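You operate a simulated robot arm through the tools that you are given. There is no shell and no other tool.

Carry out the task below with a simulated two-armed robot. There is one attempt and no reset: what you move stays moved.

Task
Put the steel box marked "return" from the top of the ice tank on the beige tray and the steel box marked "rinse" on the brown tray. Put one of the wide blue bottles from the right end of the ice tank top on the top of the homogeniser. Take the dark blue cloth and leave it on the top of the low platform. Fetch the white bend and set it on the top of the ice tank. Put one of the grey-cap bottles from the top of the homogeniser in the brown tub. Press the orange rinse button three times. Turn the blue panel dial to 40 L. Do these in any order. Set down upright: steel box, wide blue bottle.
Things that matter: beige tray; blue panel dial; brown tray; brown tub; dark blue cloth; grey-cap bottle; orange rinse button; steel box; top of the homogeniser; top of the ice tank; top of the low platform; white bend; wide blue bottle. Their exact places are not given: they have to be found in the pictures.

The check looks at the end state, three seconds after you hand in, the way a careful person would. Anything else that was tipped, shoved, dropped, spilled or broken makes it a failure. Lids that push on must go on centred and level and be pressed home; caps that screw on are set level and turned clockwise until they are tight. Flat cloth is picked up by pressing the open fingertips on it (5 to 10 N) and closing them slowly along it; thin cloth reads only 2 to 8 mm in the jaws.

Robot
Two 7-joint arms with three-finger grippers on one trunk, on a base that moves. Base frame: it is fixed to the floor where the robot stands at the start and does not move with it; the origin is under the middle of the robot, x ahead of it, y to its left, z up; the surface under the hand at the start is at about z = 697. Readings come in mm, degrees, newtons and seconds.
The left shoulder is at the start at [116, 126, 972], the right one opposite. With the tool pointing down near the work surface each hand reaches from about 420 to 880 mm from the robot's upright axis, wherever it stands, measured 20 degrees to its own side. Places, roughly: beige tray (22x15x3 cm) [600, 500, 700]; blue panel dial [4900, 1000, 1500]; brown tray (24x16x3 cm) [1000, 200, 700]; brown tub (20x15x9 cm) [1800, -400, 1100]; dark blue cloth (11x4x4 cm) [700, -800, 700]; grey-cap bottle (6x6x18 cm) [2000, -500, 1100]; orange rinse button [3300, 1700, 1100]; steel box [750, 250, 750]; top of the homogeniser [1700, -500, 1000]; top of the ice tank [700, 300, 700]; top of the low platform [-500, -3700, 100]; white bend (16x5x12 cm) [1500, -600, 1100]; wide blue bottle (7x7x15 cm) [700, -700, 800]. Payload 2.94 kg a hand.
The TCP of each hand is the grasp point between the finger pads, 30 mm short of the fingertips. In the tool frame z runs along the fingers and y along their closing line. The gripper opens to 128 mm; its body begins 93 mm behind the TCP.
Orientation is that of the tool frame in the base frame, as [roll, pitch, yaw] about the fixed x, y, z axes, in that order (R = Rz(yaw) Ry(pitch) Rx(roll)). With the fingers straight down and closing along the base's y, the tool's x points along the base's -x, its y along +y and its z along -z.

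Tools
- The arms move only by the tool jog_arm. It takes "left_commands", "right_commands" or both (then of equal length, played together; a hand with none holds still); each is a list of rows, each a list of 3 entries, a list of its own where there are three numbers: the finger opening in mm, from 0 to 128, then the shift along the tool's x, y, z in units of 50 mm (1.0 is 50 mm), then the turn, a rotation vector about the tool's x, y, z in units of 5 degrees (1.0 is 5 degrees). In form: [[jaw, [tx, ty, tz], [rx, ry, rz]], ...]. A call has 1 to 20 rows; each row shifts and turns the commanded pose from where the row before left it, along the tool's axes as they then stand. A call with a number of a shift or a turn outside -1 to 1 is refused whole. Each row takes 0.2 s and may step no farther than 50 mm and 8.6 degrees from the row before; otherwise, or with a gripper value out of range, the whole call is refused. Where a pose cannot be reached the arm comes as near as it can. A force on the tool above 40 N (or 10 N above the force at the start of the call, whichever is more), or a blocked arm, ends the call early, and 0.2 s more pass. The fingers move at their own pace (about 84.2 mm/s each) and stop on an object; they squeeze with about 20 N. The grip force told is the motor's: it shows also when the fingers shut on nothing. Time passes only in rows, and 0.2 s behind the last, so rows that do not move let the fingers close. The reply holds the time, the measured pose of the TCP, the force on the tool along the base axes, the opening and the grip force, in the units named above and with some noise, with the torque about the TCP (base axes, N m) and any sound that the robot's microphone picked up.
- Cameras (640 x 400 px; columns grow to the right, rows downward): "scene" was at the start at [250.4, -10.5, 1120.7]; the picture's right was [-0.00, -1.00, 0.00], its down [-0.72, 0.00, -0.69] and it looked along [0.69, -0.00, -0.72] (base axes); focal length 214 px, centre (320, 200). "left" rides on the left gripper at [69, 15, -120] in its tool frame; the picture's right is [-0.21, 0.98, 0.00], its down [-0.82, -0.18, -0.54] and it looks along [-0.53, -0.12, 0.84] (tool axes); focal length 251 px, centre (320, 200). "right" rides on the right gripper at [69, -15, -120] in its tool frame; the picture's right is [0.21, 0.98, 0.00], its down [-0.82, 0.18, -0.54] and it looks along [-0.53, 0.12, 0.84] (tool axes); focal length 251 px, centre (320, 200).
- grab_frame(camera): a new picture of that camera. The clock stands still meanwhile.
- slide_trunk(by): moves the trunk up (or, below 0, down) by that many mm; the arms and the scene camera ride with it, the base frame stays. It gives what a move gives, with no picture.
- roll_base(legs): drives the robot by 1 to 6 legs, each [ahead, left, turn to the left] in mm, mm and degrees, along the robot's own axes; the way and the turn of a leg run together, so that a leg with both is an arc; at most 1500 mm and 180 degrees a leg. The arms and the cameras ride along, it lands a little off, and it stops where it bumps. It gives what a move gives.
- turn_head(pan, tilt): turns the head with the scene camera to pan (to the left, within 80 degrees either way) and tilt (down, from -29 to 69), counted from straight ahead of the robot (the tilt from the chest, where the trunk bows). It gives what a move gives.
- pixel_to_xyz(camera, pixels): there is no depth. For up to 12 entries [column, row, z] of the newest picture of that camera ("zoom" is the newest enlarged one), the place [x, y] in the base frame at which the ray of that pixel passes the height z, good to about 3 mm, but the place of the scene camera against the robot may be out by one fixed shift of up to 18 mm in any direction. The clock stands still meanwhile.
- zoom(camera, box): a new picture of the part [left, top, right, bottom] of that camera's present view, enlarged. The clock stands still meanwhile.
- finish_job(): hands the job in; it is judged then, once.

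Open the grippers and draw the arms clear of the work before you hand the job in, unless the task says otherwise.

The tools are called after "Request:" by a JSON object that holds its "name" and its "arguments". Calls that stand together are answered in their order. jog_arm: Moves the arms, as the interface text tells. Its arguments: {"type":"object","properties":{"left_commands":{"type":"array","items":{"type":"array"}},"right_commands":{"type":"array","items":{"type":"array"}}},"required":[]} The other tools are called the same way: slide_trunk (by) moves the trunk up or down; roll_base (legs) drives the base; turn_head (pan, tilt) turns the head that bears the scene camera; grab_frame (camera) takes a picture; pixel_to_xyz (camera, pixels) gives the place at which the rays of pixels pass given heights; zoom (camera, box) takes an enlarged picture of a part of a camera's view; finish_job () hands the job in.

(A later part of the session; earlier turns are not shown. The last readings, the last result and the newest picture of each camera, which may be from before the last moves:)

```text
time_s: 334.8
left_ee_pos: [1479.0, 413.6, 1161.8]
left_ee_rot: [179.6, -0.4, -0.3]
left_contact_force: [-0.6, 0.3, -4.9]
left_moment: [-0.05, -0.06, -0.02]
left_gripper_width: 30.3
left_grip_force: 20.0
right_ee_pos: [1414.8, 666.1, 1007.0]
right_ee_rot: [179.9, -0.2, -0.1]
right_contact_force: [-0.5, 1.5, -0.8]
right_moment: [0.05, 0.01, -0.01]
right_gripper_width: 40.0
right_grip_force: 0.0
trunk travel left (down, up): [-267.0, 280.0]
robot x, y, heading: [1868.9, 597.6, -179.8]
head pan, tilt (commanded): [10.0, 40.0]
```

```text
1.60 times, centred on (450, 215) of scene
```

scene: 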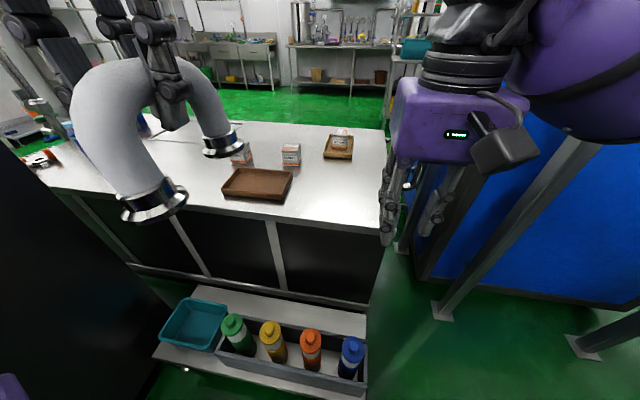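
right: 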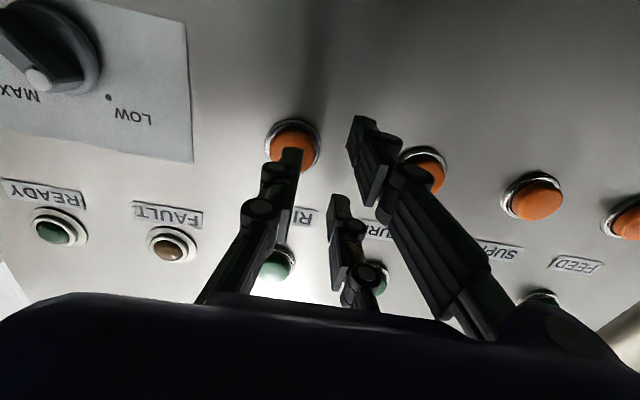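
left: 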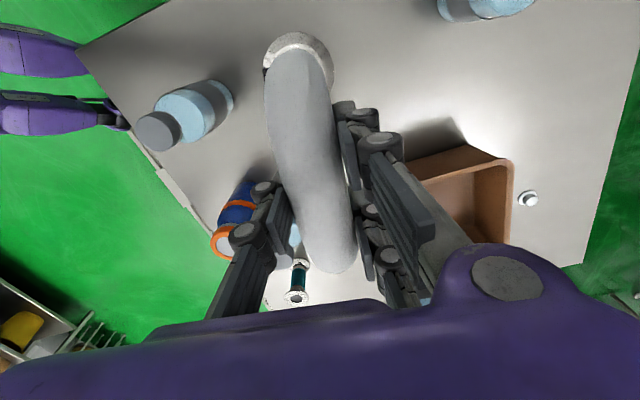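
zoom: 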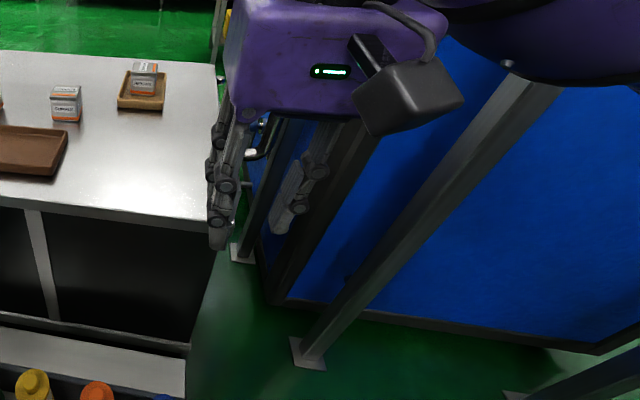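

The rack front is at x≈1487, and the tank top left of the brown tray (y 380–720) is free. I lower the trunk 80 mm, move 65 mm closer and extend the left hand with the bend over (1050,500).

Request:
{"name": "slide_trunk", "arguments": {"by": -80}}

Request:
{"name": "roll_base", "arguments": {"legs": [[62, 0, -0.2]]}}

Request:
{"name": "jog_arm", "arguments": {"left_commands": [[20, [-0.9, -0.22, 0], [0, 0, 0]], [20, [-0.9, -0.22, 0], [0, 0, 0]], [20, [-0.9, -0.22, 0], [0, 0, 0]], [20, [-0.9, -0.22, 0], [0, 0, 0]], [20, [-0.9, -0.22, 0], [0, 0, 0]], [20, [-0.9, -0.22, 0.2], [0, 0, 0]], [20, [-0.9, -0.22, 0.3], [0, 0, 0]], [20, [-0.9, -0.22, 0.3], [0, 0, 0]], [20, [0, 0, 0], [0, 0, 0]]]}}

Request:
{"name": "grab_frame", "arguments": {"camera": "scene"}}

Request:
{"name": "grab_frame", "arguments": {"camera": "left"}}

```text
time_s: 335.9
left_ee_pos: [1480.9, 414.7, 1082.3]
left_ee_rot: [179.5, -0.3, -0.3]
left_contact_force: [1.1, -0.9, -4.5]
left_moment: [-0.04, 0.05, -0.01]
left_gripper_width: 30.1
left_grip_force: 20.0
right_ee_pos: [1415.2, 666.2, 928.5]
right_ee_rot: [179.8, -0.2, 0.0]
right_contact_force: [0.6, -0.1, -0.5]
right_moment: [-0.01, 0.06, 0.0]
right_gripper_width: 39.9
right_grip_force: 0.0
trunk travel left (down, up): [-187.0, 360.0]
robot x, y, heading: [1869.4, 600.2, -179.9]
head pan, tilt (commanded): [10.0, 40.0]
```

```text
time_s: 336.9
left_ee_pos: [1417.1, 415.5, 1080.0]
left_ee_rot: [179.6, -0.3, -0.4]
left_contact_force: [-0.3, -0.4, -5.6]
left_moment: [-0.02, -0.08, -0.03]
left_gripper_width: 30.2
left_grip_force: 19.8
right_ee_pos: [1352.4, 667.1, 927.7]
right_ee_rot: [179.9, -0.3, -0.3]
right_contact_force: [-0.5, 0.0, -0.6]
right_moment: [-0.01, -0.06, -0.03]
right_gripper_width: 39.8
right_grip_force: 0.1
trunk travel left (down, up): [-187.0, 360.0]
robot x, y, heading: [1809.6, 599.5, 180.0]
head pan, tilt (commanded): [10.0, 40.0]
```

```text
time_s: 338.9
left_ee_pos: [1061.2, 506.6, 1038.3]
left_ee_rot: [179.6, -0.2, -0.5]
left_contact_force: [1.1, -0.4, -4.5]
left_moment: [-0.02, -0.05, -0.01]
left_gripper_width: 30.4
left_grip_force: 19.9
right_ee_pos: [1355.0, 666.6, 928.3]
right_ee_rot: [179.9, -0.3, -0.3]
right_contact_force: [-0.2, 0.4, 0.0]
right_moment: [0.02, 0.06, 0.01]
right_gripper_width: 40.0
right_grip_force: 0.1
trunk travel left (down, up): [-187.0, 360.0]
robot x, y, heading: [1808.7, 599.5, 179.7]
head pan, tilt (commanded): [10.0, 40.0]
```

```text
taken
```

scene: 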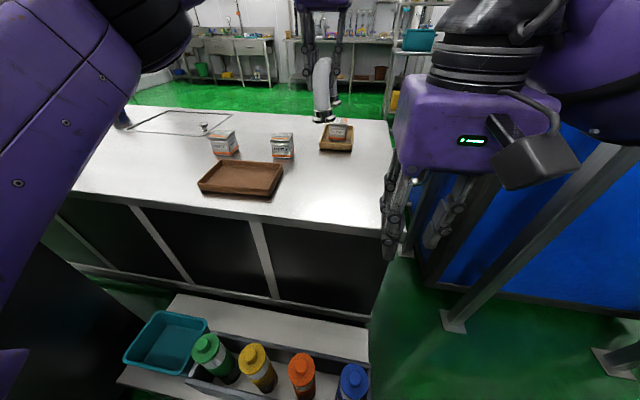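

```text
taken
```

left: 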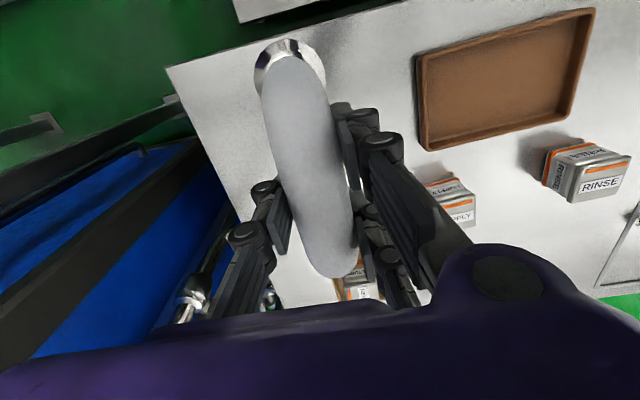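

From the left camera I can also pin down the brown tray and the RINSE box accurately. I project their corners.

Request:
{"name": "pixel_to_xyz", "arguments": {"camera": "left", "pixels": [[416, 57, 727], [595, 10, 727], [575, 112, 727], [427, 150, 727], [547, 152, 775], [598, 142, 775], [630, 158, 775], [578, 172, 775], [166, 68, 697]]}}

Request:
{"name": "zoom", "arguments": {"camera": "left", "box": [400, 0, 640, 240]}}

```text
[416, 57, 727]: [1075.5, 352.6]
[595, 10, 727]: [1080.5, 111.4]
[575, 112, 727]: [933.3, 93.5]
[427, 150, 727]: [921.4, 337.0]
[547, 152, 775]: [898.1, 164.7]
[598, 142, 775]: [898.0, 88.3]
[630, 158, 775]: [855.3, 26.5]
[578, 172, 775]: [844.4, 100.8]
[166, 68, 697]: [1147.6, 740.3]
```

```text
1.67 times, centred on (520, 120) of left
```

zoom: 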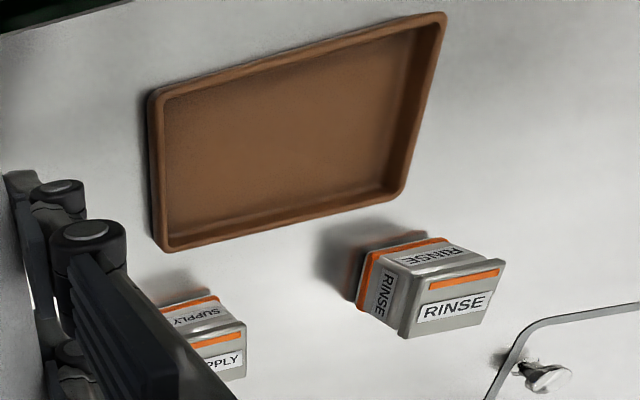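

The brown tray actually spans x 925–1078, y 95–350 (centre ≈(1003,224)). Now I lower the bend at (1061,507) towards the tank top.

Request:
{"name": "jog_arm", "arguments": {"left_commands": [[20, [0, 0, 0.9], [0, 0, 0]], [20, [0, 0, 0.9], [0, 0, 0]], [20, [0, 0, 0.9], [0, 0, 0]], [20, [0, 0, 0.9], [0, 0, 0]], [20, [0, 0, 0.9], [0, 0, 0]], [20, [0, 0, 0], [0, 0, 0]]]}}

Request:
{"name": "jog_arm", "arguments": {"left_commands": [[20, [0, 0, 0.1], [0, 0, 0]], [20, [0, 0, 0.1], [0, 0, 0]], [20, [0, 0, 0], [0, 0, 0]]]}}

```text
time_s: 340.3
left_ee_pos: [1060.3, 506.0, 815.7]
left_ee_rot: [179.6, -0.2, -0.4]
left_contact_force: [-1.0, -0.4, -4.4]
left_moment: [-0.03, -0.03, -0.02]
left_gripper_width: 30.2
left_grip_force: 19.9
right_ee_pos: [1353.9, 667.3, 928.2]
right_ee_rot: [179.8, -0.3, -0.3]
right_contact_force: [0.1, -0.2, 0.5]
right_moment: [0.01, 0.03, 0.03]
right_gripper_width: 40.1
right_grip_force: 0.1
trunk travel left (down, up): [-187.0, 360.0]
robot x, y, heading: [1808.9, 602.1, 180.0]
head pan, tilt (commanded): [10.0, 40.0]
```

```text
time_s: 341.1
left_ee_pos: [1059.6, 505.7, 803.5]
left_ee_rot: [179.7, -0.4, -0.6]
left_contact_force: [-0.2, 0.1, -4.7]
left_moment: [-0.05, -0.02, 0.0]
left_gripper_width: 30.5
left_grip_force: 20.0
right_ee_pos: [1353.6, 667.0, 926.9]
right_ee_rot: [179.8, -0.3, -0.3]
right_contact_force: [-0.9, -0.3, 0.1]
right_moment: [0.0, -0.01, -0.02]
right_gripper_width: 40.0
right_grip_force: 0.1
trunk travel left (down, up): [-187.0, 360.0]
robot x, y, heading: [1806.8, 600.5, 180.0]
head pan, tilt (commanded): [10.0, 40.0]
```

Still hanging freely at z=803. I continue in small steps until it stands.

Request:
{"name": "jog_arm", "arguments": {"left_commands": [[20, [0, 0, 0.08], [0, 0, 0]], [20, [0, 0, 0.06], [0, 0, 0]], [20, [0, 0, 0], [0, 0, 0]]]}}

Request:
{"name": "jog_arm", "arguments": {"left_commands": [[20, [0, 0, 0.06], [0, 0, 0]], [20, [0, 0, 0], [0, 0, 0]]]}}

Request:
{"name": "jog_arm", "arguments": {"left_commands": [[20, [0, 0, 0.06], [0, 0, 0]], [20, [0, 0, 0], [0, 0, 0]]]}}

```text
time_s: 341.9
left_ee_pos: [1060.3, 505.5, 796.0]
left_ee_rot: [179.6, -0.5, -0.5]
left_contact_force: [-1.1, 1.1, -4.2]
left_moment: [-0.05, -0.01, 0.01]
left_gripper_width: 30.1
left_grip_force: 19.9
right_ee_pos: [1353.7, 667.9, 928.0]
right_ee_rot: [179.8, -0.3, -0.3]
right_contact_force: [0.7, 0.5, -0.5]
right_moment: [-0.01, -0.03, -0.01]
right_gripper_width: 39.7
right_grip_force: 0.0
trunk travel left (down, up): [-187.0, 360.0]
robot x, y, heading: [1806.4, 598.2, 180.0]
head pan, tilt (commanded): [10.0, 40.0]
```

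```text
time_s: 342.5
left_ee_pos: [1059.3, 505.8, 793.5]
left_ee_rot: [179.6, -0.3, -0.5]
left_contact_force: [0.4, -0.8, -4.6]
left_moment: [-0.01, -0.06, 0.02]
left_gripper_width: 30.4
left_grip_force: 19.6
right_ee_pos: [1354.0, 667.5, 927.4]
right_ee_rot: [179.8, -0.3, -0.2]
right_contact_force: [0.2, 0.5, 0.2]
right_moment: [-0.02, -0.02, -0.01]
right_gripper_width: 39.8
right_grip_force: 0.1
trunk travel left (down, up): [-187.0, 360.0]
robot x, y, heading: [1811.7, 603.5, 180.0]
head pan, tilt (commanded): [10.0, 40.0]
```

```text
time_s: 343.1
left_ee_pos: [1059.3, 505.1, 789.6]
left_ee_rot: [179.6, -0.3, -0.4]
left_contact_force: [0.6, 0.1, -5.5]
left_moment: [-0.02, -0.02, 0.02]
left_gripper_width: 30.3
left_grip_force: 20.1
right_ee_pos: [1353.0, 668.5, 927.7]
right_ee_rot: [179.8, -0.3, -0.2]
right_contact_force: [0.8, -1.1, 0.2]
right_moment: [-0.05, 0.02, -0.02]
right_gripper_width: 40.0
right_grip_force: 0.0
trunk travel left (down, up): [-187.0, 360.0]
robot x, y, heading: [1807.7, 600.2, 179.9]
head pan, tilt (commanded): [10.0, 40.0]
```

Request:
{"name": "jog_arm", "arguments": {"left_commands": [[20, [0, 0, 0.06], [0, 0, 0]], [20, [0, 0, 0], [0, 0, 0]]]}}

Request:
{"name": "jog_arm", "arguments": {"left_commands": [[20, [0, 0, 0.06], [0, 0, 0]], [20, [0, 0, 0], [0, 0, 0]]]}}

Request:
{"name": "grab_frame", "arguments": {"camera": "left"}}

```text
time_s: 343.7
left_ee_pos: [1058.9, 504.5, 786.1]
left_ee_rot: [179.6, -0.5, -0.6]
left_contact_force: [0.9, 0.3, -5.4]
left_moment: [-0.06, 0.0, 0.02]
left_gripper_width: 30.3
left_grip_force: 20.1
right_ee_pos: [1354.1, 666.6, 926.7]
right_ee_rot: [179.8, -0.2, -0.3]
right_contact_force: [-0.3, -0.4, -0.7]
right_moment: [-0.01, -0.01, 0.03]
right_gripper_width: 39.9
right_grip_force: 0.1
trunk travel left (down, up): [-187.0, 360.0]
robot x, y, heading: [1810.1, 602.1, 179.8]
head pan, tilt (commanded): [10.0, 40.0]
```

```text
time_s: 344.3
left_ee_pos: [1060.3, 505.6, 783.8]
left_ee_rot: [179.6, -0.3, -0.5]
left_contact_force: [0.1, 0.6, -5.0]
left_moment: [-0.06, 0.02, 0.02]
left_gripper_width: 30.3
left_grip_force: 19.8
right_ee_pos: [1353.6, 667.8, 928.0]
right_ee_rot: [179.8, -0.3, -0.3]
right_contact_force: [-0.5, -0.2, -0.2]
right_moment: [0.02, 0.01, -0.02]
right_gripper_width: 40.0
right_grip_force: 0.0
trunk travel left (down, up): [-187.0, 360.0]
robot x, y, heading: [1805.2, 600.4, 179.7]
head pan, tilt (commanded): [10.0, 40.0]
```

```text
taken
```

left: 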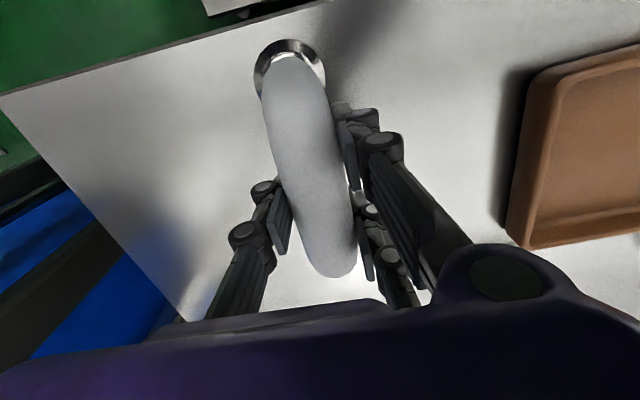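

Not yet standing at z=784. I go on in 3 mm steps.

Request:
{"name": "jog_arm", "arguments": {"left_commands": [[20, [0, 0, 0.06], [0, 0, 0]], [20, [0, 0, 0], [0, 0, 0]]]}}

Request:
{"name": "jog_arm", "arguments": {"left_commands": [[20, [0, 0, 0.06], [0, 0, 0]], [20, [0, 0, 0], [0, 0, 0]]]}}

```text
time_s: 344.9
left_ee_pos: [1059.9, 505.0, 782.2]
left_ee_rot: [179.6, -0.2, -0.4]
left_contact_force: [2.0, 0.0, 4.0]
left_moment: [-0.1, 0.42, 0.04]
left_gripper_width: 30.5
left_grip_force: 20.0
right_ee_pos: [1355.0, 668.2, 928.9]
right_ee_rot: [179.8, -0.2, -0.3]
right_contact_force: [0.2, -0.8, 0.2]
right_moment: [-0.01, 0.02, 0.0]
right_gripper_width: 39.9
right_grip_force: 0.0
trunk travel left (down, up): [-187.0, 360.0]
robot x, y, heading: [1809.2, 599.7, 180.0]
head pan, tilt (commanded): [10.0, 40.0]
```

```text
time_s: 345.5
left_ee_pos: [1060.5, 505.8, 778.5]
left_ee_rot: [179.7, -0.2, -0.4]
left_contact_force: [2.6, 0.9, 8.8]
left_moment: [-0.1, 0.12, -0.05]
left_gripper_width: 30.3
left_grip_force: 19.8
right_ee_pos: [1355.6, 667.4, 928.0]
right_ee_rot: [179.9, -0.3, -0.3]
right_contact_force: [0.2, -0.7, -0.1]
right_moment: [0.0, -0.01, 0.03]
right_gripper_width: 40.1
right_grip_force: 0.0
trunk travel left (down, up): [-187.0, 360.0]
robot x, y, heading: [1808.8, 600.3, 180.1]
head pan, tilt (commanded): [10.0, 40.0]
```

Both ends now rest on the tank top (8.8 N). I open the fingers and rise.

Request:
{"name": "jog_arm", "arguments": {"left_commands": [[34, [0, 0, 0], [0, 0, 0]], [45, [0, 0, 0], [0, 0, 0]], [60, [0, 0, 0], [0, 0, 0]], [75, [0, 0, 0], [0, 0, 0]], [75, [0, 0, -0.3], [0, 0, 0]], [75, [0, 0, -0.8], [0, 0, 0]], [75, [0, 0, -0.9], [0, 0, 0]], [75, [0, 0, -0.9], [0, 0, 0]], [75, [0, 0, 0], [0, 0, 0]]]}}

Request:
{"name": "grab_frame", "arguments": {"camera": "left"}}

Request:
{"name": "zoom", "arguments": {"camera": "scene", "box": [180, 60, 420, 240]}}

```text
time_s: 347.5
left_ee_pos: [1057.7, 505.7, 922.8]
left_ee_rot: [179.7, -0.3, -0.5]
left_contact_force: [-0.7, -0.4, 0.1]
left_moment: [0.01, 0.04, 0.01]
left_gripper_width: 75.1
left_grip_force: 0.1
right_ee_pos: [1353.7, 668.4, 926.4]
right_ee_rot: [179.9, -0.4, -0.3]
right_contact_force: [-0.8, -0.1, -0.5]
right_moment: [-0.01, -0.03, -0.01]
right_gripper_width: 40.0
right_grip_force: 0.0
trunk travel left (down, up): [-187.0, 360.0]
robot x, y, heading: [1807.5, 599.1, 180.2]
head pan, tilt (commanded): [10.0, 40.0]
```

```text
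taken
```

left: 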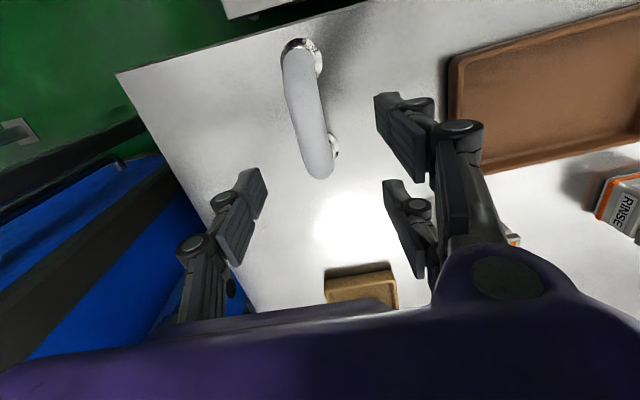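

```text
2.22 times, centred on (300, 150) of scene
```

zoom: 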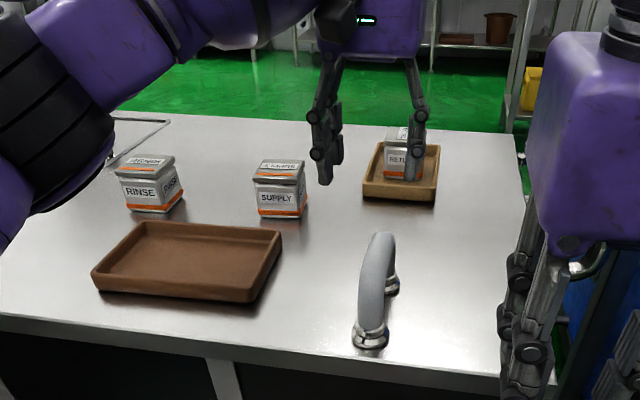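

The bend stands upright on the ice tank. I now test how far this arm reaches with the hand tilted 35° forward, in free air above the tank.

Request:
{"name": "jog_arm", "arguments": {"left_commands": [[75, [0, 0, 0], [0, -1, 0]], [75, [0, 0, 0], [0, -1, 0]], [75, [0, 0, 0], [0, -1, 0]], [75, [0, 0, 0], [0, -1, 0]], [75, [0, 0, 0], [0, -1, 0]], [75, [0, 0, 0], [0, -1, 0]], [75, [0, 0, 0], [0, -1, 0]], [75, [-0.81, 0, 0.57], [0, 0, 0]], [75, [-0.81, 0, 0.57], [0, 0, 0]], [75, [-0.81, 0, 0.57], [0, 0, 0]], [75, [-0.81, 0, 0.57], [0, 0, 0]], [75, [0, 0, 0], [0, 0, 0]]]}}

Request:
{"name": "grab_frame", "arguments": {"camera": "scene"}}

```text
time_s: 350.1
left_ee_pos: [860.6, 507.9, 920.1]
left_ee_rot: [179.5, 34.8, -1.0]
left_contact_force: [0.6, -0.2, 0.0]
left_moment: [0.03, -0.01, -0.02]
left_gripper_width: 74.9
left_grip_force: 0.0
right_ee_pos: [1354.0, 666.8, 927.3]
right_ee_rot: [179.8, -0.3, -0.3]
right_contact_force: [-0.3, 0.3, 0.0]
right_moment: [-0.01, -0.01, 0.0]
right_gripper_width: 40.0
right_grip_force: 0.0
trunk travel left (down, up): [-187.0, 360.0]
robot x, y, heading: [1810.9, 601.2, 179.6]
head pan, tilt (commanded): [10.0, 40.0]
```

```text
taken
```

scene: 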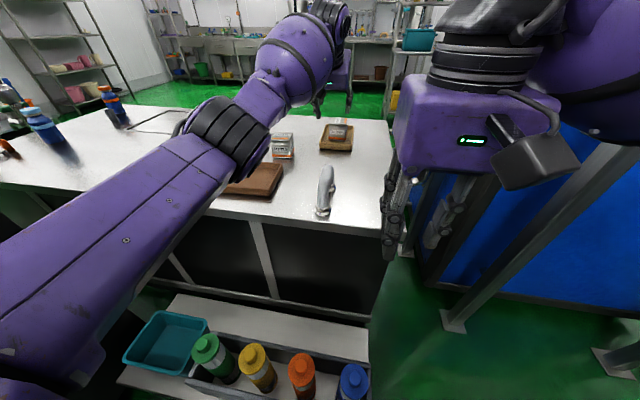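

It reaches 834 mm from the shoulder without complaint. I extend another 80 mm to find the limit.

Request:
{"name": "jog_arm", "arguments": {"left_commands": [[75, [-0.41, 0, 0.29], [0, 0, 0]], [75, [-0.41, 0, 0.29], [0, 0, 0]], [75, [-0.41, 0, 0.29], [0, 0, 0]], [75, [0, 0, 0], [0, 0, 0]]]}}

```text
time_s: 351.1
left_ee_pos: [836.9, 504.6, 917.2]
left_ee_rot: [179.6, 34.7, -0.8]
left_contact_force: [0.1, 0.8, -0.6]
left_moment: [0.01, 0.06, 0.02]
left_gripper_width: 75.1
left_grip_force: 0.0
left hand out of reach, approached as far as the arm can: row 2, 3
right_ee_pos: [1354.4, 667.0, 927.8]
right_ee_rot: [179.7, -0.3, -0.3]
right_contact_force: [-0.1, -0.3, 0.0]
right_moment: [-0.02, 0.02, 0.02]
right_gripper_width: 40.1
right_grip_force: 0.1
trunk travel left (down, up): [-187.0, 360.0]
robot x, y, heading: [1808.0, 597.5, 180.1]
head pan, tilt (commanded): [10.0, 40.0]
```

The tilted reach is about 857 mm at this height, so the RINSE box is reachable from this side with a 40° tilt. I move the base to about (1790,335), keeping clear of the rack and homogeniser.

Request:
{"name": "roll_base", "arguments": {"legs": [[0, 262, 0], [16, 0, 0]]}}

Request:
{"name": "turn_head", "arguments": {"pan": 10, "tilt": 40}}

Request:
{"name": "grab_frame", "arguments": {"camera": "scene"}}

Request:
{"name": "grab_frame", "arguments": {"camera": "left"}}

```text
time_s: 354.3
left_ee_pos: [821.0, 251.3, 917.5]
left_ee_rot: [179.6, 34.7, -0.9]
left_contact_force: [-0.1, -0.2, -0.4]
left_moment: [-0.01, 0.03, 0.0]
left_gripper_width: 74.9
left_grip_force: 0.0
right_ee_pos: [1336.8, 414.3, 928.3]
right_ee_rot: [179.7, -0.3, -0.2]
right_contact_force: [0.6, -0.5, -0.1]
right_moment: [-0.01, -0.02, -0.01]
right_gripper_width: 39.9
right_grip_force: 0.1
trunk travel left (down, up): [-187.0, 360.0]
robot x, y, heading: [1791.8, 348.0, 179.8]
head pan, tilt (commanded): [10.0, 40.0]
```

```text
time_s: 354.9
left_ee_pos: [819.7, 252.3, 916.6]
left_ee_rot: [179.4, 34.7, -0.7]
left_contact_force: [-0.1, 0.1, -0.1]
left_moment: [0.0, 0.0, 0.0]
left_gripper_width: 74.9
left_grip_force: 0.0
right_ee_pos: [1338.1, 412.3, 927.0]
right_ee_rot: [179.7, -0.3, -0.2]
right_contact_force: [-0.6, 0.3, -0.1]
right_moment: [-0.01, -0.01, 0.01]
right_gripper_width: 39.7
right_grip_force: 0.1
trunk travel left (down, up): [-187.0, 360.0]
robot x, y, heading: [1793.1, 347.2, 179.7]
head pan, tilt (commanded): [10.0, 40.0]
```

```text
taken
```

scene: 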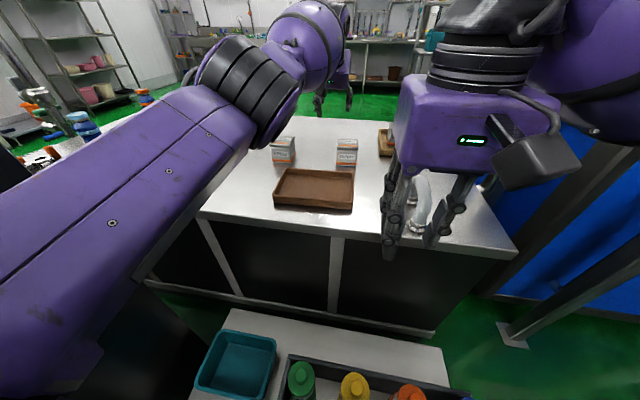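

```text
taken
```

left: 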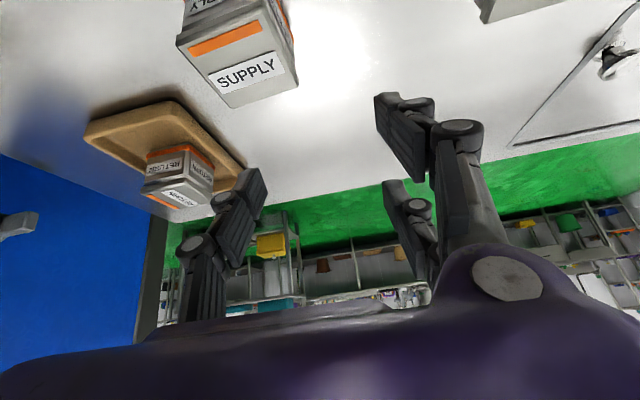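

The left hand hovers at (820,252). I tilt to 40°, pull back 100 mm, and move across to y≈65 behind the RINSE box.

Request:
{"name": "jog_arm", "arguments": {"left_commands": [[110, [0.4, 0, -0.28], [0, 0, 0]], [110, [0.8, 0, -0.56], [0, 0, 0]], [110, [0.8, 0, -0.56], [0, -1, 0]], [110, [0, 0.93, 0], [0, 0, 0]], [110, [0, 0.93, 0], [0, 0, 0]], [110, [0, 0.93, 0], [0, 0, 0]], [110, [0, 0.93, 0], [0, 0, 0]], [110, [0, 0, 0], [0, 0, 0]]]}}

Request:
{"name": "grab_frame", "arguments": {"camera": "left"}}

Request:
{"name": "grab_frame", "arguments": {"camera": "scene"}}

```text
time_s: 356.7
left_ee_pos: [942.1, 66.3, 918.2]
left_ee_rot: [179.5, 39.7, -0.9]
left_contact_force: [-0.9, 0.1, 0.0]
left_moment: [-0.01, -0.02, 0.01]
left_gripper_width: 109.8
left_grip_force: 0.2
right_ee_pos: [1337.8, 414.8, 926.9]
right_ee_rot: [179.9, -0.3, -0.3]
right_contact_force: [-0.4, 0.3, 0.1]
right_moment: [0.0, 0.0, 0.01]
right_gripper_width: 39.9
right_grip_force: 0.0
trunk travel left (down, up): [-187.0, 360.0]
robot x, y, heading: [1795.3, 349.3, 180.0]
head pan, tilt (commanded): [10.0, 40.0]
```

```text
taken
```

left: 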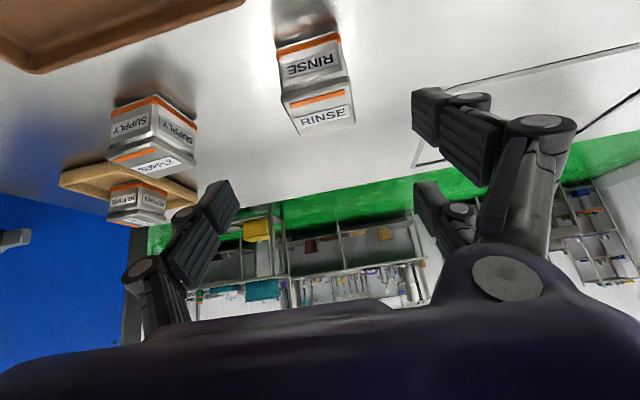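

```text
taken
```

scene: 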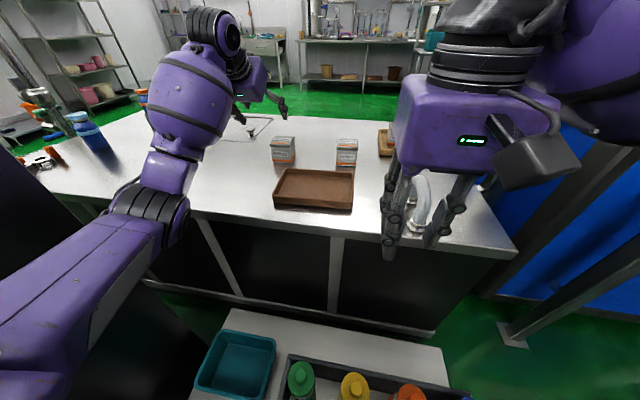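

The RINSE box's top face shows at corners (283,101), (345,81), (355,123), (299,137). I project them.

Request:
{"name": "pixel_to_xyz", "arguments": {"camera": "left", "pixels": [[283, 101, 775], [346, 81, 775], [355, 123, 775], [299, 137, 775], [278, 52, 697], [338, 35, 697], [240, 3, 727], [38, 72, 727]]}}

Request:
{"name": "zoom", "arguments": {"camera": "left", "box": [250, 20, 390, 150]}}

```text
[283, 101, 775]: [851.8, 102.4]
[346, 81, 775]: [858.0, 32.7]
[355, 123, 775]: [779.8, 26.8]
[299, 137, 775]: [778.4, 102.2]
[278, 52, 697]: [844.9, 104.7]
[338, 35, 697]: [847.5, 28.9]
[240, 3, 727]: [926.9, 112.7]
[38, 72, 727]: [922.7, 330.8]
```

```text
3.08 times, centred on (320, 85) of left
```

zoom: 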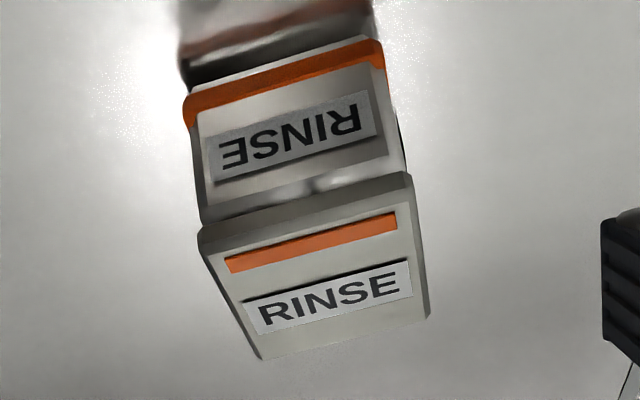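

The box centre is (817,66) with the hand aligned in y. I come down behind it to about (900,66,760) with jaws at 110 mm.

Request:
{"name": "jog_arm", "arguments": {"left_commands": [[110, [0.34, 0, 0.74], [0, 0, 0]], [110, [0.34, 0, 0.74], [0, 0, 0]], [110, [0.34, 0, 0.74], [0, 0, 0]], [110, [0.34, 0, 0.74], [0, 0, 0]], [110, [0, 0, 0], [0, 0, 0]]]}}

Request:
{"name": "grab_frame", "arguments": {"camera": "left"}}

Request:
{"name": "zoom", "arguments": {"camera": "scene", "box": [190, 90, 390, 230]}}

```text
time_s: 357.9
left_ee_pos: [899.0, 64.8, 760.6]
left_ee_rot: [179.5, 39.7, -0.9]
left_contact_force: [-0.2, 0.1, -0.5]
left_moment: [-0.02, -0.03, -0.04]
left_gripper_width: 109.8
left_grip_force: 0.0
right_ee_pos: [1338.1, 414.0, 929.0]
right_ee_rot: [179.8, -0.3, -0.1]
right_contact_force: [0.6, 0.0, 1.0]
right_moment: [0.01, 0.02, 0.03]
right_gripper_width: 40.0
right_grip_force: 0.1
trunk travel left (down, up): [-187.0, 360.0]
robot x, y, heading: [1791.8, 349.1, 179.8]
head pan, tilt (commanded): [10.0, 40.0]
```

```text
taken
```

left: 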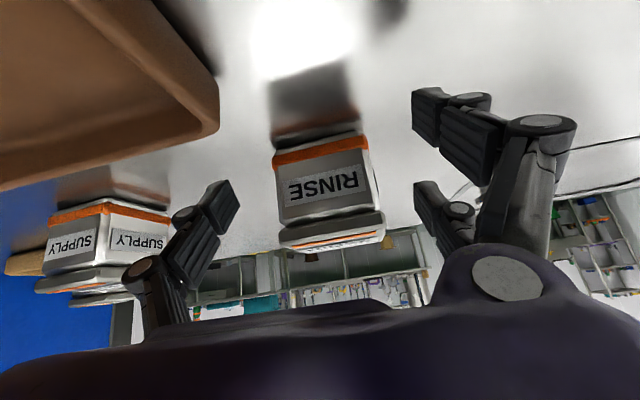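

```text
2.86 times, centred on (290, 160) of scene
```

zoom: 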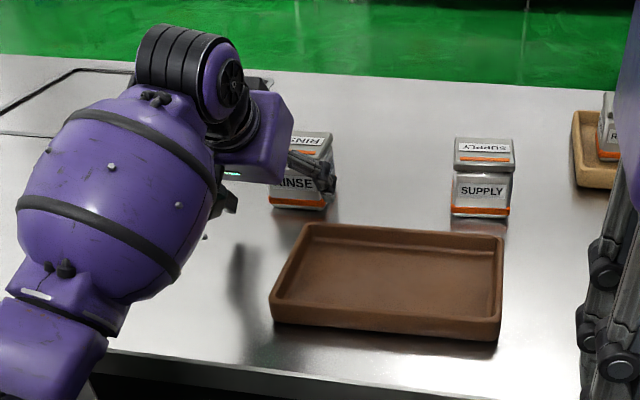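

The fingers stand either side of the box's line. I advance horizontally 82 mm so they straddle it.

Request:
{"name": "jog_arm", "arguments": {"left_commands": [[110, [-0.42, 0, 0.35], [0, 0, 0]], [110, [-0.42, 0, 0.35], [0, 0, 0]], [110, [-0.42, 0, 0.35], [0, 0, 0]], [110, [0, 0, 0], [0, 0, 0]]]}}

Request:
{"name": "grab_frame", "arguments": {"camera": "left"}}

Request:
{"name": "zoom", "arguments": {"camera": "scene", "box": [190, 90, 390, 230]}}

```text
time_s: 358.9
left_ee_pos: [815.2, 63.8, 759.9]
left_ee_rot: [179.4, 39.7, -0.8]
left_contact_force: [-0.2, 0.2, 0.7]
left_moment: [0.0, 0.01, -0.01]
left_gripper_width: 110.2
left_grip_force: 0.0
right_ee_pos: [1337.5, 413.4, 927.1]
right_ee_rot: [179.8, -0.3, -0.2]
right_contact_force: [0.4, 0.0, -0.3]
right_moment: [0.01, -0.01, 0.0]
right_gripper_width: 39.9
right_grip_force: 0.0
trunk travel left (down, up): [-187.0, 360.0]
robot x, y, heading: [1795.4, 345.7, 179.9]
head pan, tilt (commanded): [10.0, 40.0]
```

```text
taken
```

left: 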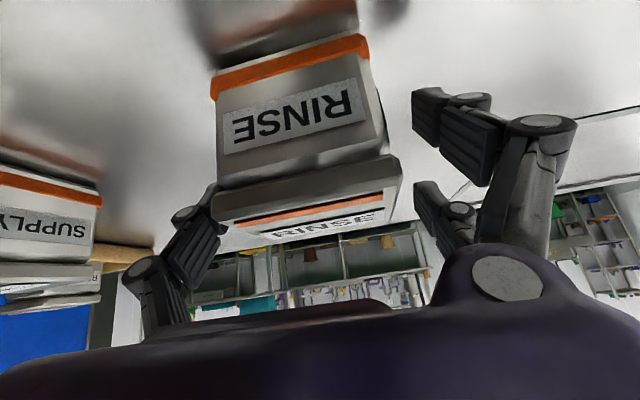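

```text
2.86 times, centred on (290, 160) of scene
```

zoom: 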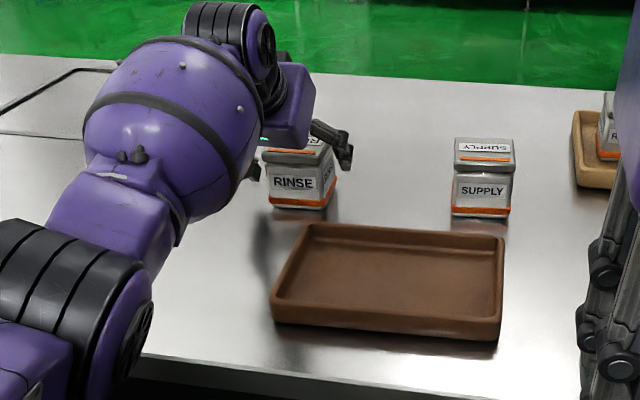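

The box appears unmoved between the fingers. I close slowly and watch the grip.

Request:
{"name": "jog_arm", "arguments": {"left_commands": [[100, [0, 0, 0], [0, 0, 0]], [92, [0, 0, 0], [0, 0, 0]], [86, [0, 0, 0], [0, 0, 0]], [80, [0, 0, 0], [0, 0, 0]], [74, [0, 0, 0], [0, 0, 0]], [66, [0, 0, 0], [0, 0, 0]], [60, [0, 0, 0], [0, 0, 0]], [60, [0, 0, 0], [0, 0, 0]]]}}

Request:
{"name": "grab_frame", "arguments": {"camera": "left"}}

Request:
{"name": "zoom", "arguments": {"camera": "scene", "box": [190, 90, 390, 230]}}

```text
time_s: 360.7
left_ee_pos: [815.5, 63.5, 760.2]
left_ee_rot: [179.5, 39.7, -0.8]
left_contact_force: [-0.5, 0.8, 0.3]
left_moment: [0.21, -0.06, 0.08]
left_gripper_width: 76.1
left_grip_force: 19.8
right_ee_pos: [1338.1, 413.6, 928.2]
right_ee_rot: [179.8, -0.3, -0.2]
right_contact_force: [-0.5, 0.2, 0.3]
right_moment: [0.01, -0.01, 0.0]
right_gripper_width: 40.0
right_grip_force: 0.1
trunk travel left (down, up): [-187.0, 360.0]
robot x, y, heading: [1786.6, 347.4, 179.8]
head pan, tilt (commanded): [10.0, 40.0]
```

```text
taken
```

left: 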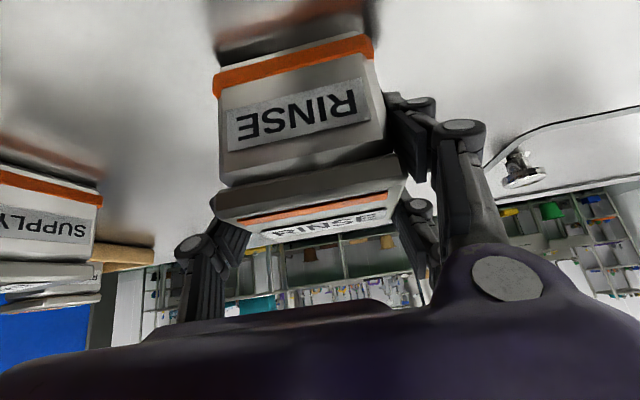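

```text
2.86 times, centred on (290, 160) of scene
```

zoom: 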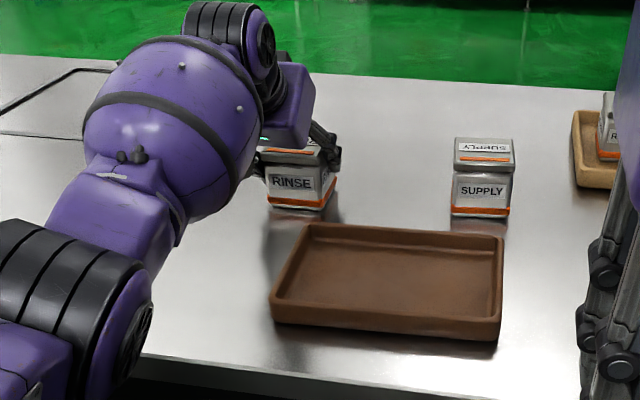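

The box is gripped at 76 mm. I lift it straight up 90 mm.

Request:
{"name": "jog_arm", "arguments": {"left_commands": [[60, [-0.26, 0, -0.31], [0, 0, 0]], [60, [-0.45, 0, -0.54], [0, 0, 0]], [60, [-0.45, 0, -0.54], [0, 0, 0]], [60, [0, 0, 0], [0, 0, 0]]]}}

Request:
{"name": "grab_frame", "arguments": {"camera": "left"}}

Request:
{"name": "zoom", "arguments": {"camera": "scene", "box": [190, 90, 390, 230]}}

```text
time_s: 361.7
left_ee_pos: [816.6, 65.6, 849.9]
left_ee_rot: [179.5, 39.6, -0.8]
left_contact_force: [0.4, -1.1, -2.8]
left_moment: [-0.04, -0.01, 0.0]
left_gripper_width: 76.0
left_grip_force: 19.9
right_ee_pos: [1337.0, 414.0, 927.4]
right_ee_rot: [179.8, -0.3, -0.1]
right_contact_force: [-0.6, 0.9, -0.2]
right_moment: [0.03, -0.04, -0.02]
right_gripper_width: 39.8
right_grip_force: 0.0
trunk travel left (down, up): [-187.0, 360.0]
robot x, y, heading: [1790.6, 347.4, 179.9]
head pan, tilt (commanded): [10.0, 40.0]
```

```text
taken
```

left: 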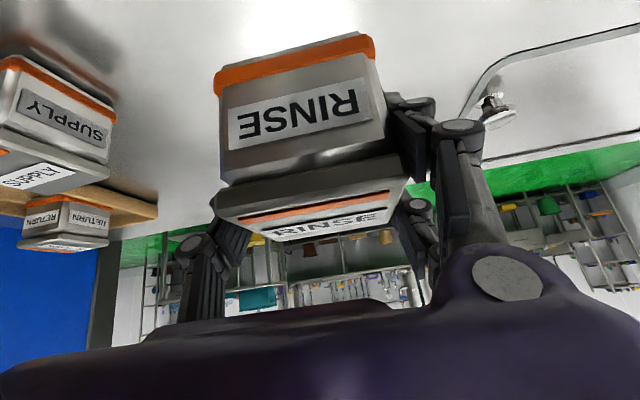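

```text
2.86 times, centred on (290, 160) of scene
```

zoom: 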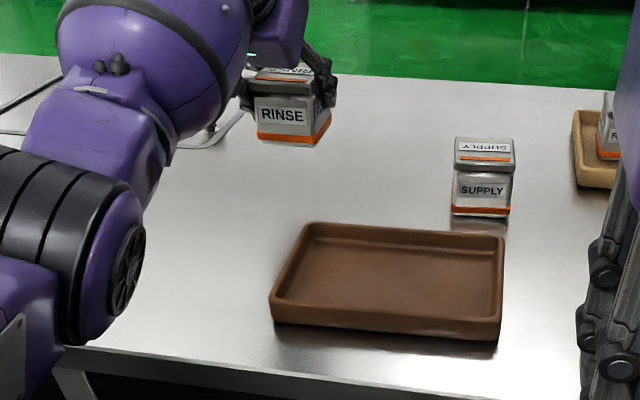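

The box hangs level. I carry it back and across to above the brown tray at about (995,224).

Request:
{"name": "jog_arm", "arguments": {"left_commands": [[60, [0.545, -0.624, -0.452], [0, 0, 0]], [60, [0.545, -0.624, -0.452], [0, 0, 0]], [60, [0.545, -0.624, -0.452], [0, 0, 0]], [60, [0.545, -0.624, -0.452], [0, 0, 0]], [60, [0.545, -0.624, -0.452], [0, 0, 0]], [60, [0, 0, 0], [0, 0, 0]]]}}

Request:
{"name": "grab_frame", "arguments": {"camera": "left"}}

Request:
{"name": "zoom", "arguments": {"camera": "scene", "box": [190, 90, 390, 230]}}

```text
time_s: 363.1
left_ee_pos: [993.8, 219.2, 851.2]
left_ee_rot: [179.6, 39.6, -0.9]
left_contact_force: [-0.5, -0.4, -3.8]
left_moment: [0.02, 0.03, -0.02]
left_gripper_width: 75.7
left_grip_force: 20.2
right_ee_pos: [1338.6, 412.1, 927.1]
right_ee_rot: [179.9, -0.2, -0.2]
right_contact_force: [-0.1, 0.1, 0.2]
right_moment: [0.02, 0.04, 0.01]
right_gripper_width: 39.8
right_grip_force: 0.1
trunk travel left (down, up): [-187.0, 360.0]
robot x, y, heading: [1788.6, 345.8, 179.7]
head pan, tilt (commanded): [10.0, 40.0]
```

```text
taken
```

left: 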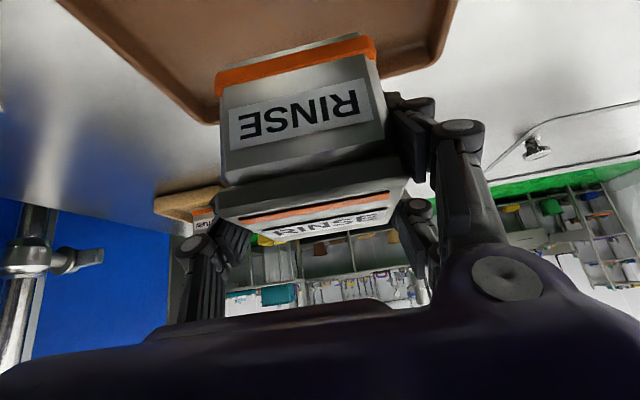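

```text
2.86 times, centred on (290, 160) of scene
```

zoom: 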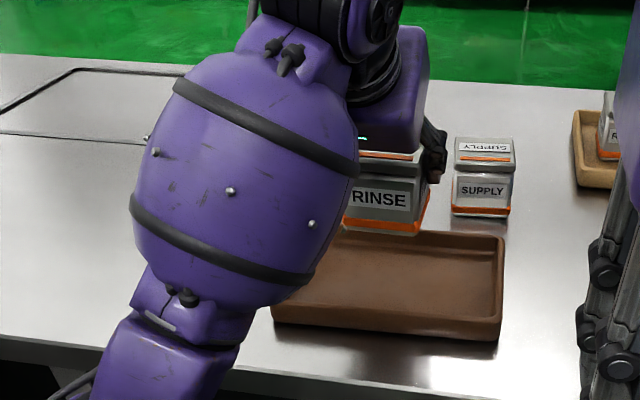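

I check the tray's rim corners (210,121), (437,62) from the hand camera before lowering.

Request:
{"name": "pixel_to_xyz", "arguments": {"camera": "left", "pixels": [[208, 122, 727], [438, 62, 727], [457, 0, 727], [60, 0, 727], [375, 38, 775]]}}

```text
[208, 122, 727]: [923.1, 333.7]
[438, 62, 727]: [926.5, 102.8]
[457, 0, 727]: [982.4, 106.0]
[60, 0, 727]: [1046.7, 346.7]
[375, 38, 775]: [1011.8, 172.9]
```

The box is centred over the tray (x 925–1078, y 104–345). I lower it 75 mm and then feel for the floor.

Request:
{"name": "jog_arm", "arguments": {"left_commands": [[60, [0.32, 0, 0.385], [0, 0, 0]], [60, [0.32, 0, 0.385], [0, 0, 0]], [60, [0.3, 0, 0.36], [0, 0, 0]], [60, [0, 0, 0], [0, 0, 0]]]}}

Request:
{"name": "jog_arm", "arguments": {"left_commands": [[60, [0.04, 0, 0.046], [0, 0, 0]], [60, [0.025, 0, 0.03], [0, 0, 0]], [60, [0, 0, 0], [0, 0, 0]]]}}

Request:
{"name": "jog_arm", "arguments": {"left_commands": [[60, [0.025, 0, 0.03], [0, 0, 0]], [60, [0, 0, 0], [0, 0, 0]]]}}

```text
time_s: 364.1
left_ee_pos: [993.5, 220.0, 776.1]
left_ee_rot: [179.5, 39.8, -0.9]
left_contact_force: [-0.6, 1.0, -3.2]
left_moment: [-0.01, -0.01, 0.01]
left_gripper_width: 75.7
left_grip_force: 20.0
right_ee_pos: [1337.7, 414.2, 927.7]
right_ee_rot: [179.8, -0.3, -0.2]
right_contact_force: [0.3, -0.3, 0.3]
right_moment: [0.0, 0.01, -0.03]
right_gripper_width: 40.0
right_grip_force: 0.1
trunk travel left (down, up): [-187.0, 360.0]
robot x, y, heading: [1792.7, 344.9, 180.0]
head pan, tilt (commanded): [10.0, 40.0]
```

```text
time_s: 364.9
left_ee_pos: [995.5, 219.4, 770.6]
left_ee_rot: [179.5, 39.7, -0.8]
left_contact_force: [0.2, 0.1, -3.1]
left_moment: [0.02, 0.0, 0.0]
left_gripper_width: 75.5
left_grip_force: 19.6
right_ee_pos: [1338.4, 414.8, 927.8]
right_ee_rot: [179.8, -0.3, -0.2]
right_contact_force: [0.3, -0.6, 0.3]
right_moment: [-0.01, -0.01, 0.02]
right_gripper_width: 39.8
right_grip_force: 0.0
trunk travel left (down, up): [-187.0, 360.0]
robot x, y, heading: [1792.0, 345.2, 179.9]
head pan, tilt (commanded): [10.0, 40.0]
```

```text
time_s: 365.5
left_ee_pos: [994.6, 219.9, 769.6]
left_ee_rot: [179.5, 39.7, -0.8]
left_contact_force: [0.6, -0.3, -2.4]
left_moment: [-0.04, 0.04, 0.02]
left_gripper_width: 75.6
left_grip_force: 20.2
right_ee_pos: [1338.2, 413.4, 926.8]
right_ee_rot: [179.8, -0.3, -0.1]
right_contact_force: [0.0, -0.2, -0.6]
right_moment: [0.01, 0.0, -0.02]
right_gripper_width: 39.7
right_grip_force: 0.0
trunk travel left (down, up): [-187.0, 360.0]
robot x, y, heading: [1795.1, 344.9, 179.8]
head pan, tilt (commanded): [10.0, 40.0]
```

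Only the weight so far at z≈769. I lower in 2 mm steps.

Request:
{"name": "jog_arm", "arguments": {"left_commands": [[60, [0.025, 0, 0.03], [0, 0, 0]], [60, [0, 0, 0], [0, 0, 0]]]}}

Request:
{"name": "jog_arm", "arguments": {"left_commands": [[60, [0.025, 0, 0.03], [0, 0, 0]], [60, [0, 0, 0], [0, 0, 0]]]}}

Request:
{"name": "jog_arm", "arguments": {"left_commands": [[60, [0.025, 0, 0.03], [0, 0, 0]], [60, [0, 0, 0], [0, 0, 0]]]}}

```text
time_s: 366.1
left_ee_pos: [996.0, 220.2, 770.1]
left_ee_rot: [179.5, 39.6, -0.8]
left_contact_force: [-0.1, 0.4, -2.7]
left_moment: [0.09, -0.05, 0.03]
left_gripper_width: 75.2
left_grip_force: 19.8
right_ee_pos: [1338.3, 413.7, 928.4]
right_ee_rot: [179.9, -0.3, -0.3]
right_contact_force: [0.0, 0.3, 0.4]
right_moment: [0.0, -0.01, -0.04]
right_gripper_width: 39.8
right_grip_force: 0.0
trunk travel left (down, up): [-187.0, 360.0]
robot x, y, heading: [1787.6, 347.5, 179.9]
head pan, tilt (commanded): [10.0, 40.0]
```

```text
time_s: 366.7
left_ee_pos: [994.6, 218.6, 767.6]
left_ee_rot: [179.6, 39.8, -0.8]
left_contact_force: [-1.1, 0.1, 5.2]
left_moment: [0.34, -0.32, 0.04]
left_gripper_width: 75.5
left_grip_force: 20.3
right_ee_pos: [1338.6, 414.3, 928.0]
right_ee_rot: [179.8, -0.2, -0.3]
right_contact_force: [-0.2, 0.8, 0.9]
right_moment: [0.03, 0.0, 0.03]
right_gripper_width: 40.1
right_grip_force: 0.0
trunk travel left (down, up): [-187.0, 360.0]
robot x, y, heading: [1793.7, 349.0, 179.7]
head pan, tilt (commanded): [10.0, 40.0]
```

```text
time_s: 367.3
left_ee_pos: [996.0, 219.0, 767.3]
left_ee_rot: [179.5, 40.0, -0.7]
left_contact_force: [-2.4, -1.5, 13.2]
left_moment: [0.21, 0.09, 0.02]
left_gripper_width: 75.6
left_grip_force: 20.3
right_ee_pos: [1337.9, 414.4, 928.1]
right_ee_rot: [179.8, -0.1, -0.3]
right_contact_force: [0.3, 0.3, -0.2]
right_moment: [-0.03, 0.02, -0.02]
right_gripper_width: 40.1
right_grip_force: 0.1
trunk travel left (down, up): [-187.0, 360.0]
robot x, y, heading: [1789.5, 350.4, 179.8]
head pan, tilt (commanded): [10.0, 40.0]
```

The box is down (13 N). I open the fingers and withdraw up along the hand's axis.

Request:
{"name": "jog_arm", "arguments": {"left_commands": [[80, [0, 0, 0], [0, 0, 0]], [90, [0, 0, 0], [0, 0, 0]], [102, [0, 0, 0], [0, 0, 0]], [108, [0, 0, 0], [0, 0, 0]], [108, [-0.13, 0, -0.3], [0, 0, 0]], [108, [0, 0, -0.8], [0, 0, 0]], [108, [0, 0, -0.9], [0, 0, 0]], [108, [0, 0, -0.9], [0, 0, 0]], [108, [0, 0, 0], [0, 0, 0]]]}}

Request:
{"name": "grab_frame", "arguments": {"camera": "left"}}

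Request:
{"name": "zoom", "arguments": {"camera": "scene", "box": [190, 90, 390, 230]}}

```text
time_s: 369.3
left_ee_pos: [1082.7, 218.6, 880.3]
left_ee_rot: [179.5, 39.6, -0.8]
left_contact_force: [-0.3, 0.1, 0.1]
left_moment: [-0.02, 0.0, 0.02]
left_gripper_width: 107.9
left_grip_force: 0.1
right_ee_pos: [1336.8, 414.3, 926.8]
right_ee_rot: [179.7, -0.2, -0.2]
right_contact_force: [-0.9, -0.9, -0.9]
right_moment: [0.03, -0.01, -0.03]
right_gripper_width: 40.0
right_grip_force: 0.1
trunk travel left (down, up): [-187.0, 360.0]
robot x, y, heading: [1795.9, 349.9, 179.9]
head pan, tilt (commanded): [10.0, 40.0]
```

```text
taken
```

left: 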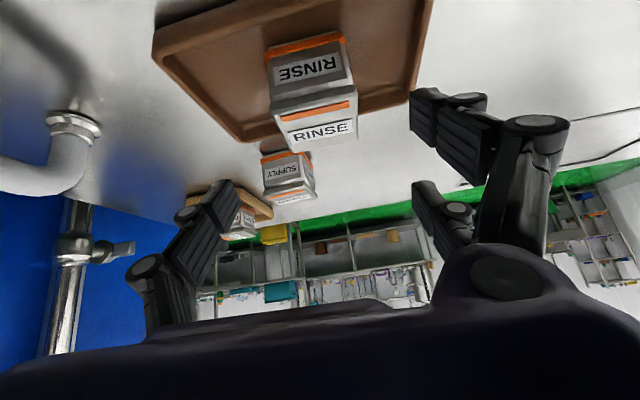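

```text
2.86 times, centred on (290, 160) of scene
```

zoom: 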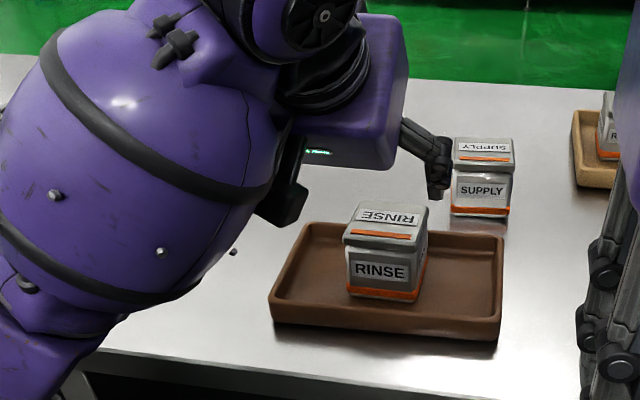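

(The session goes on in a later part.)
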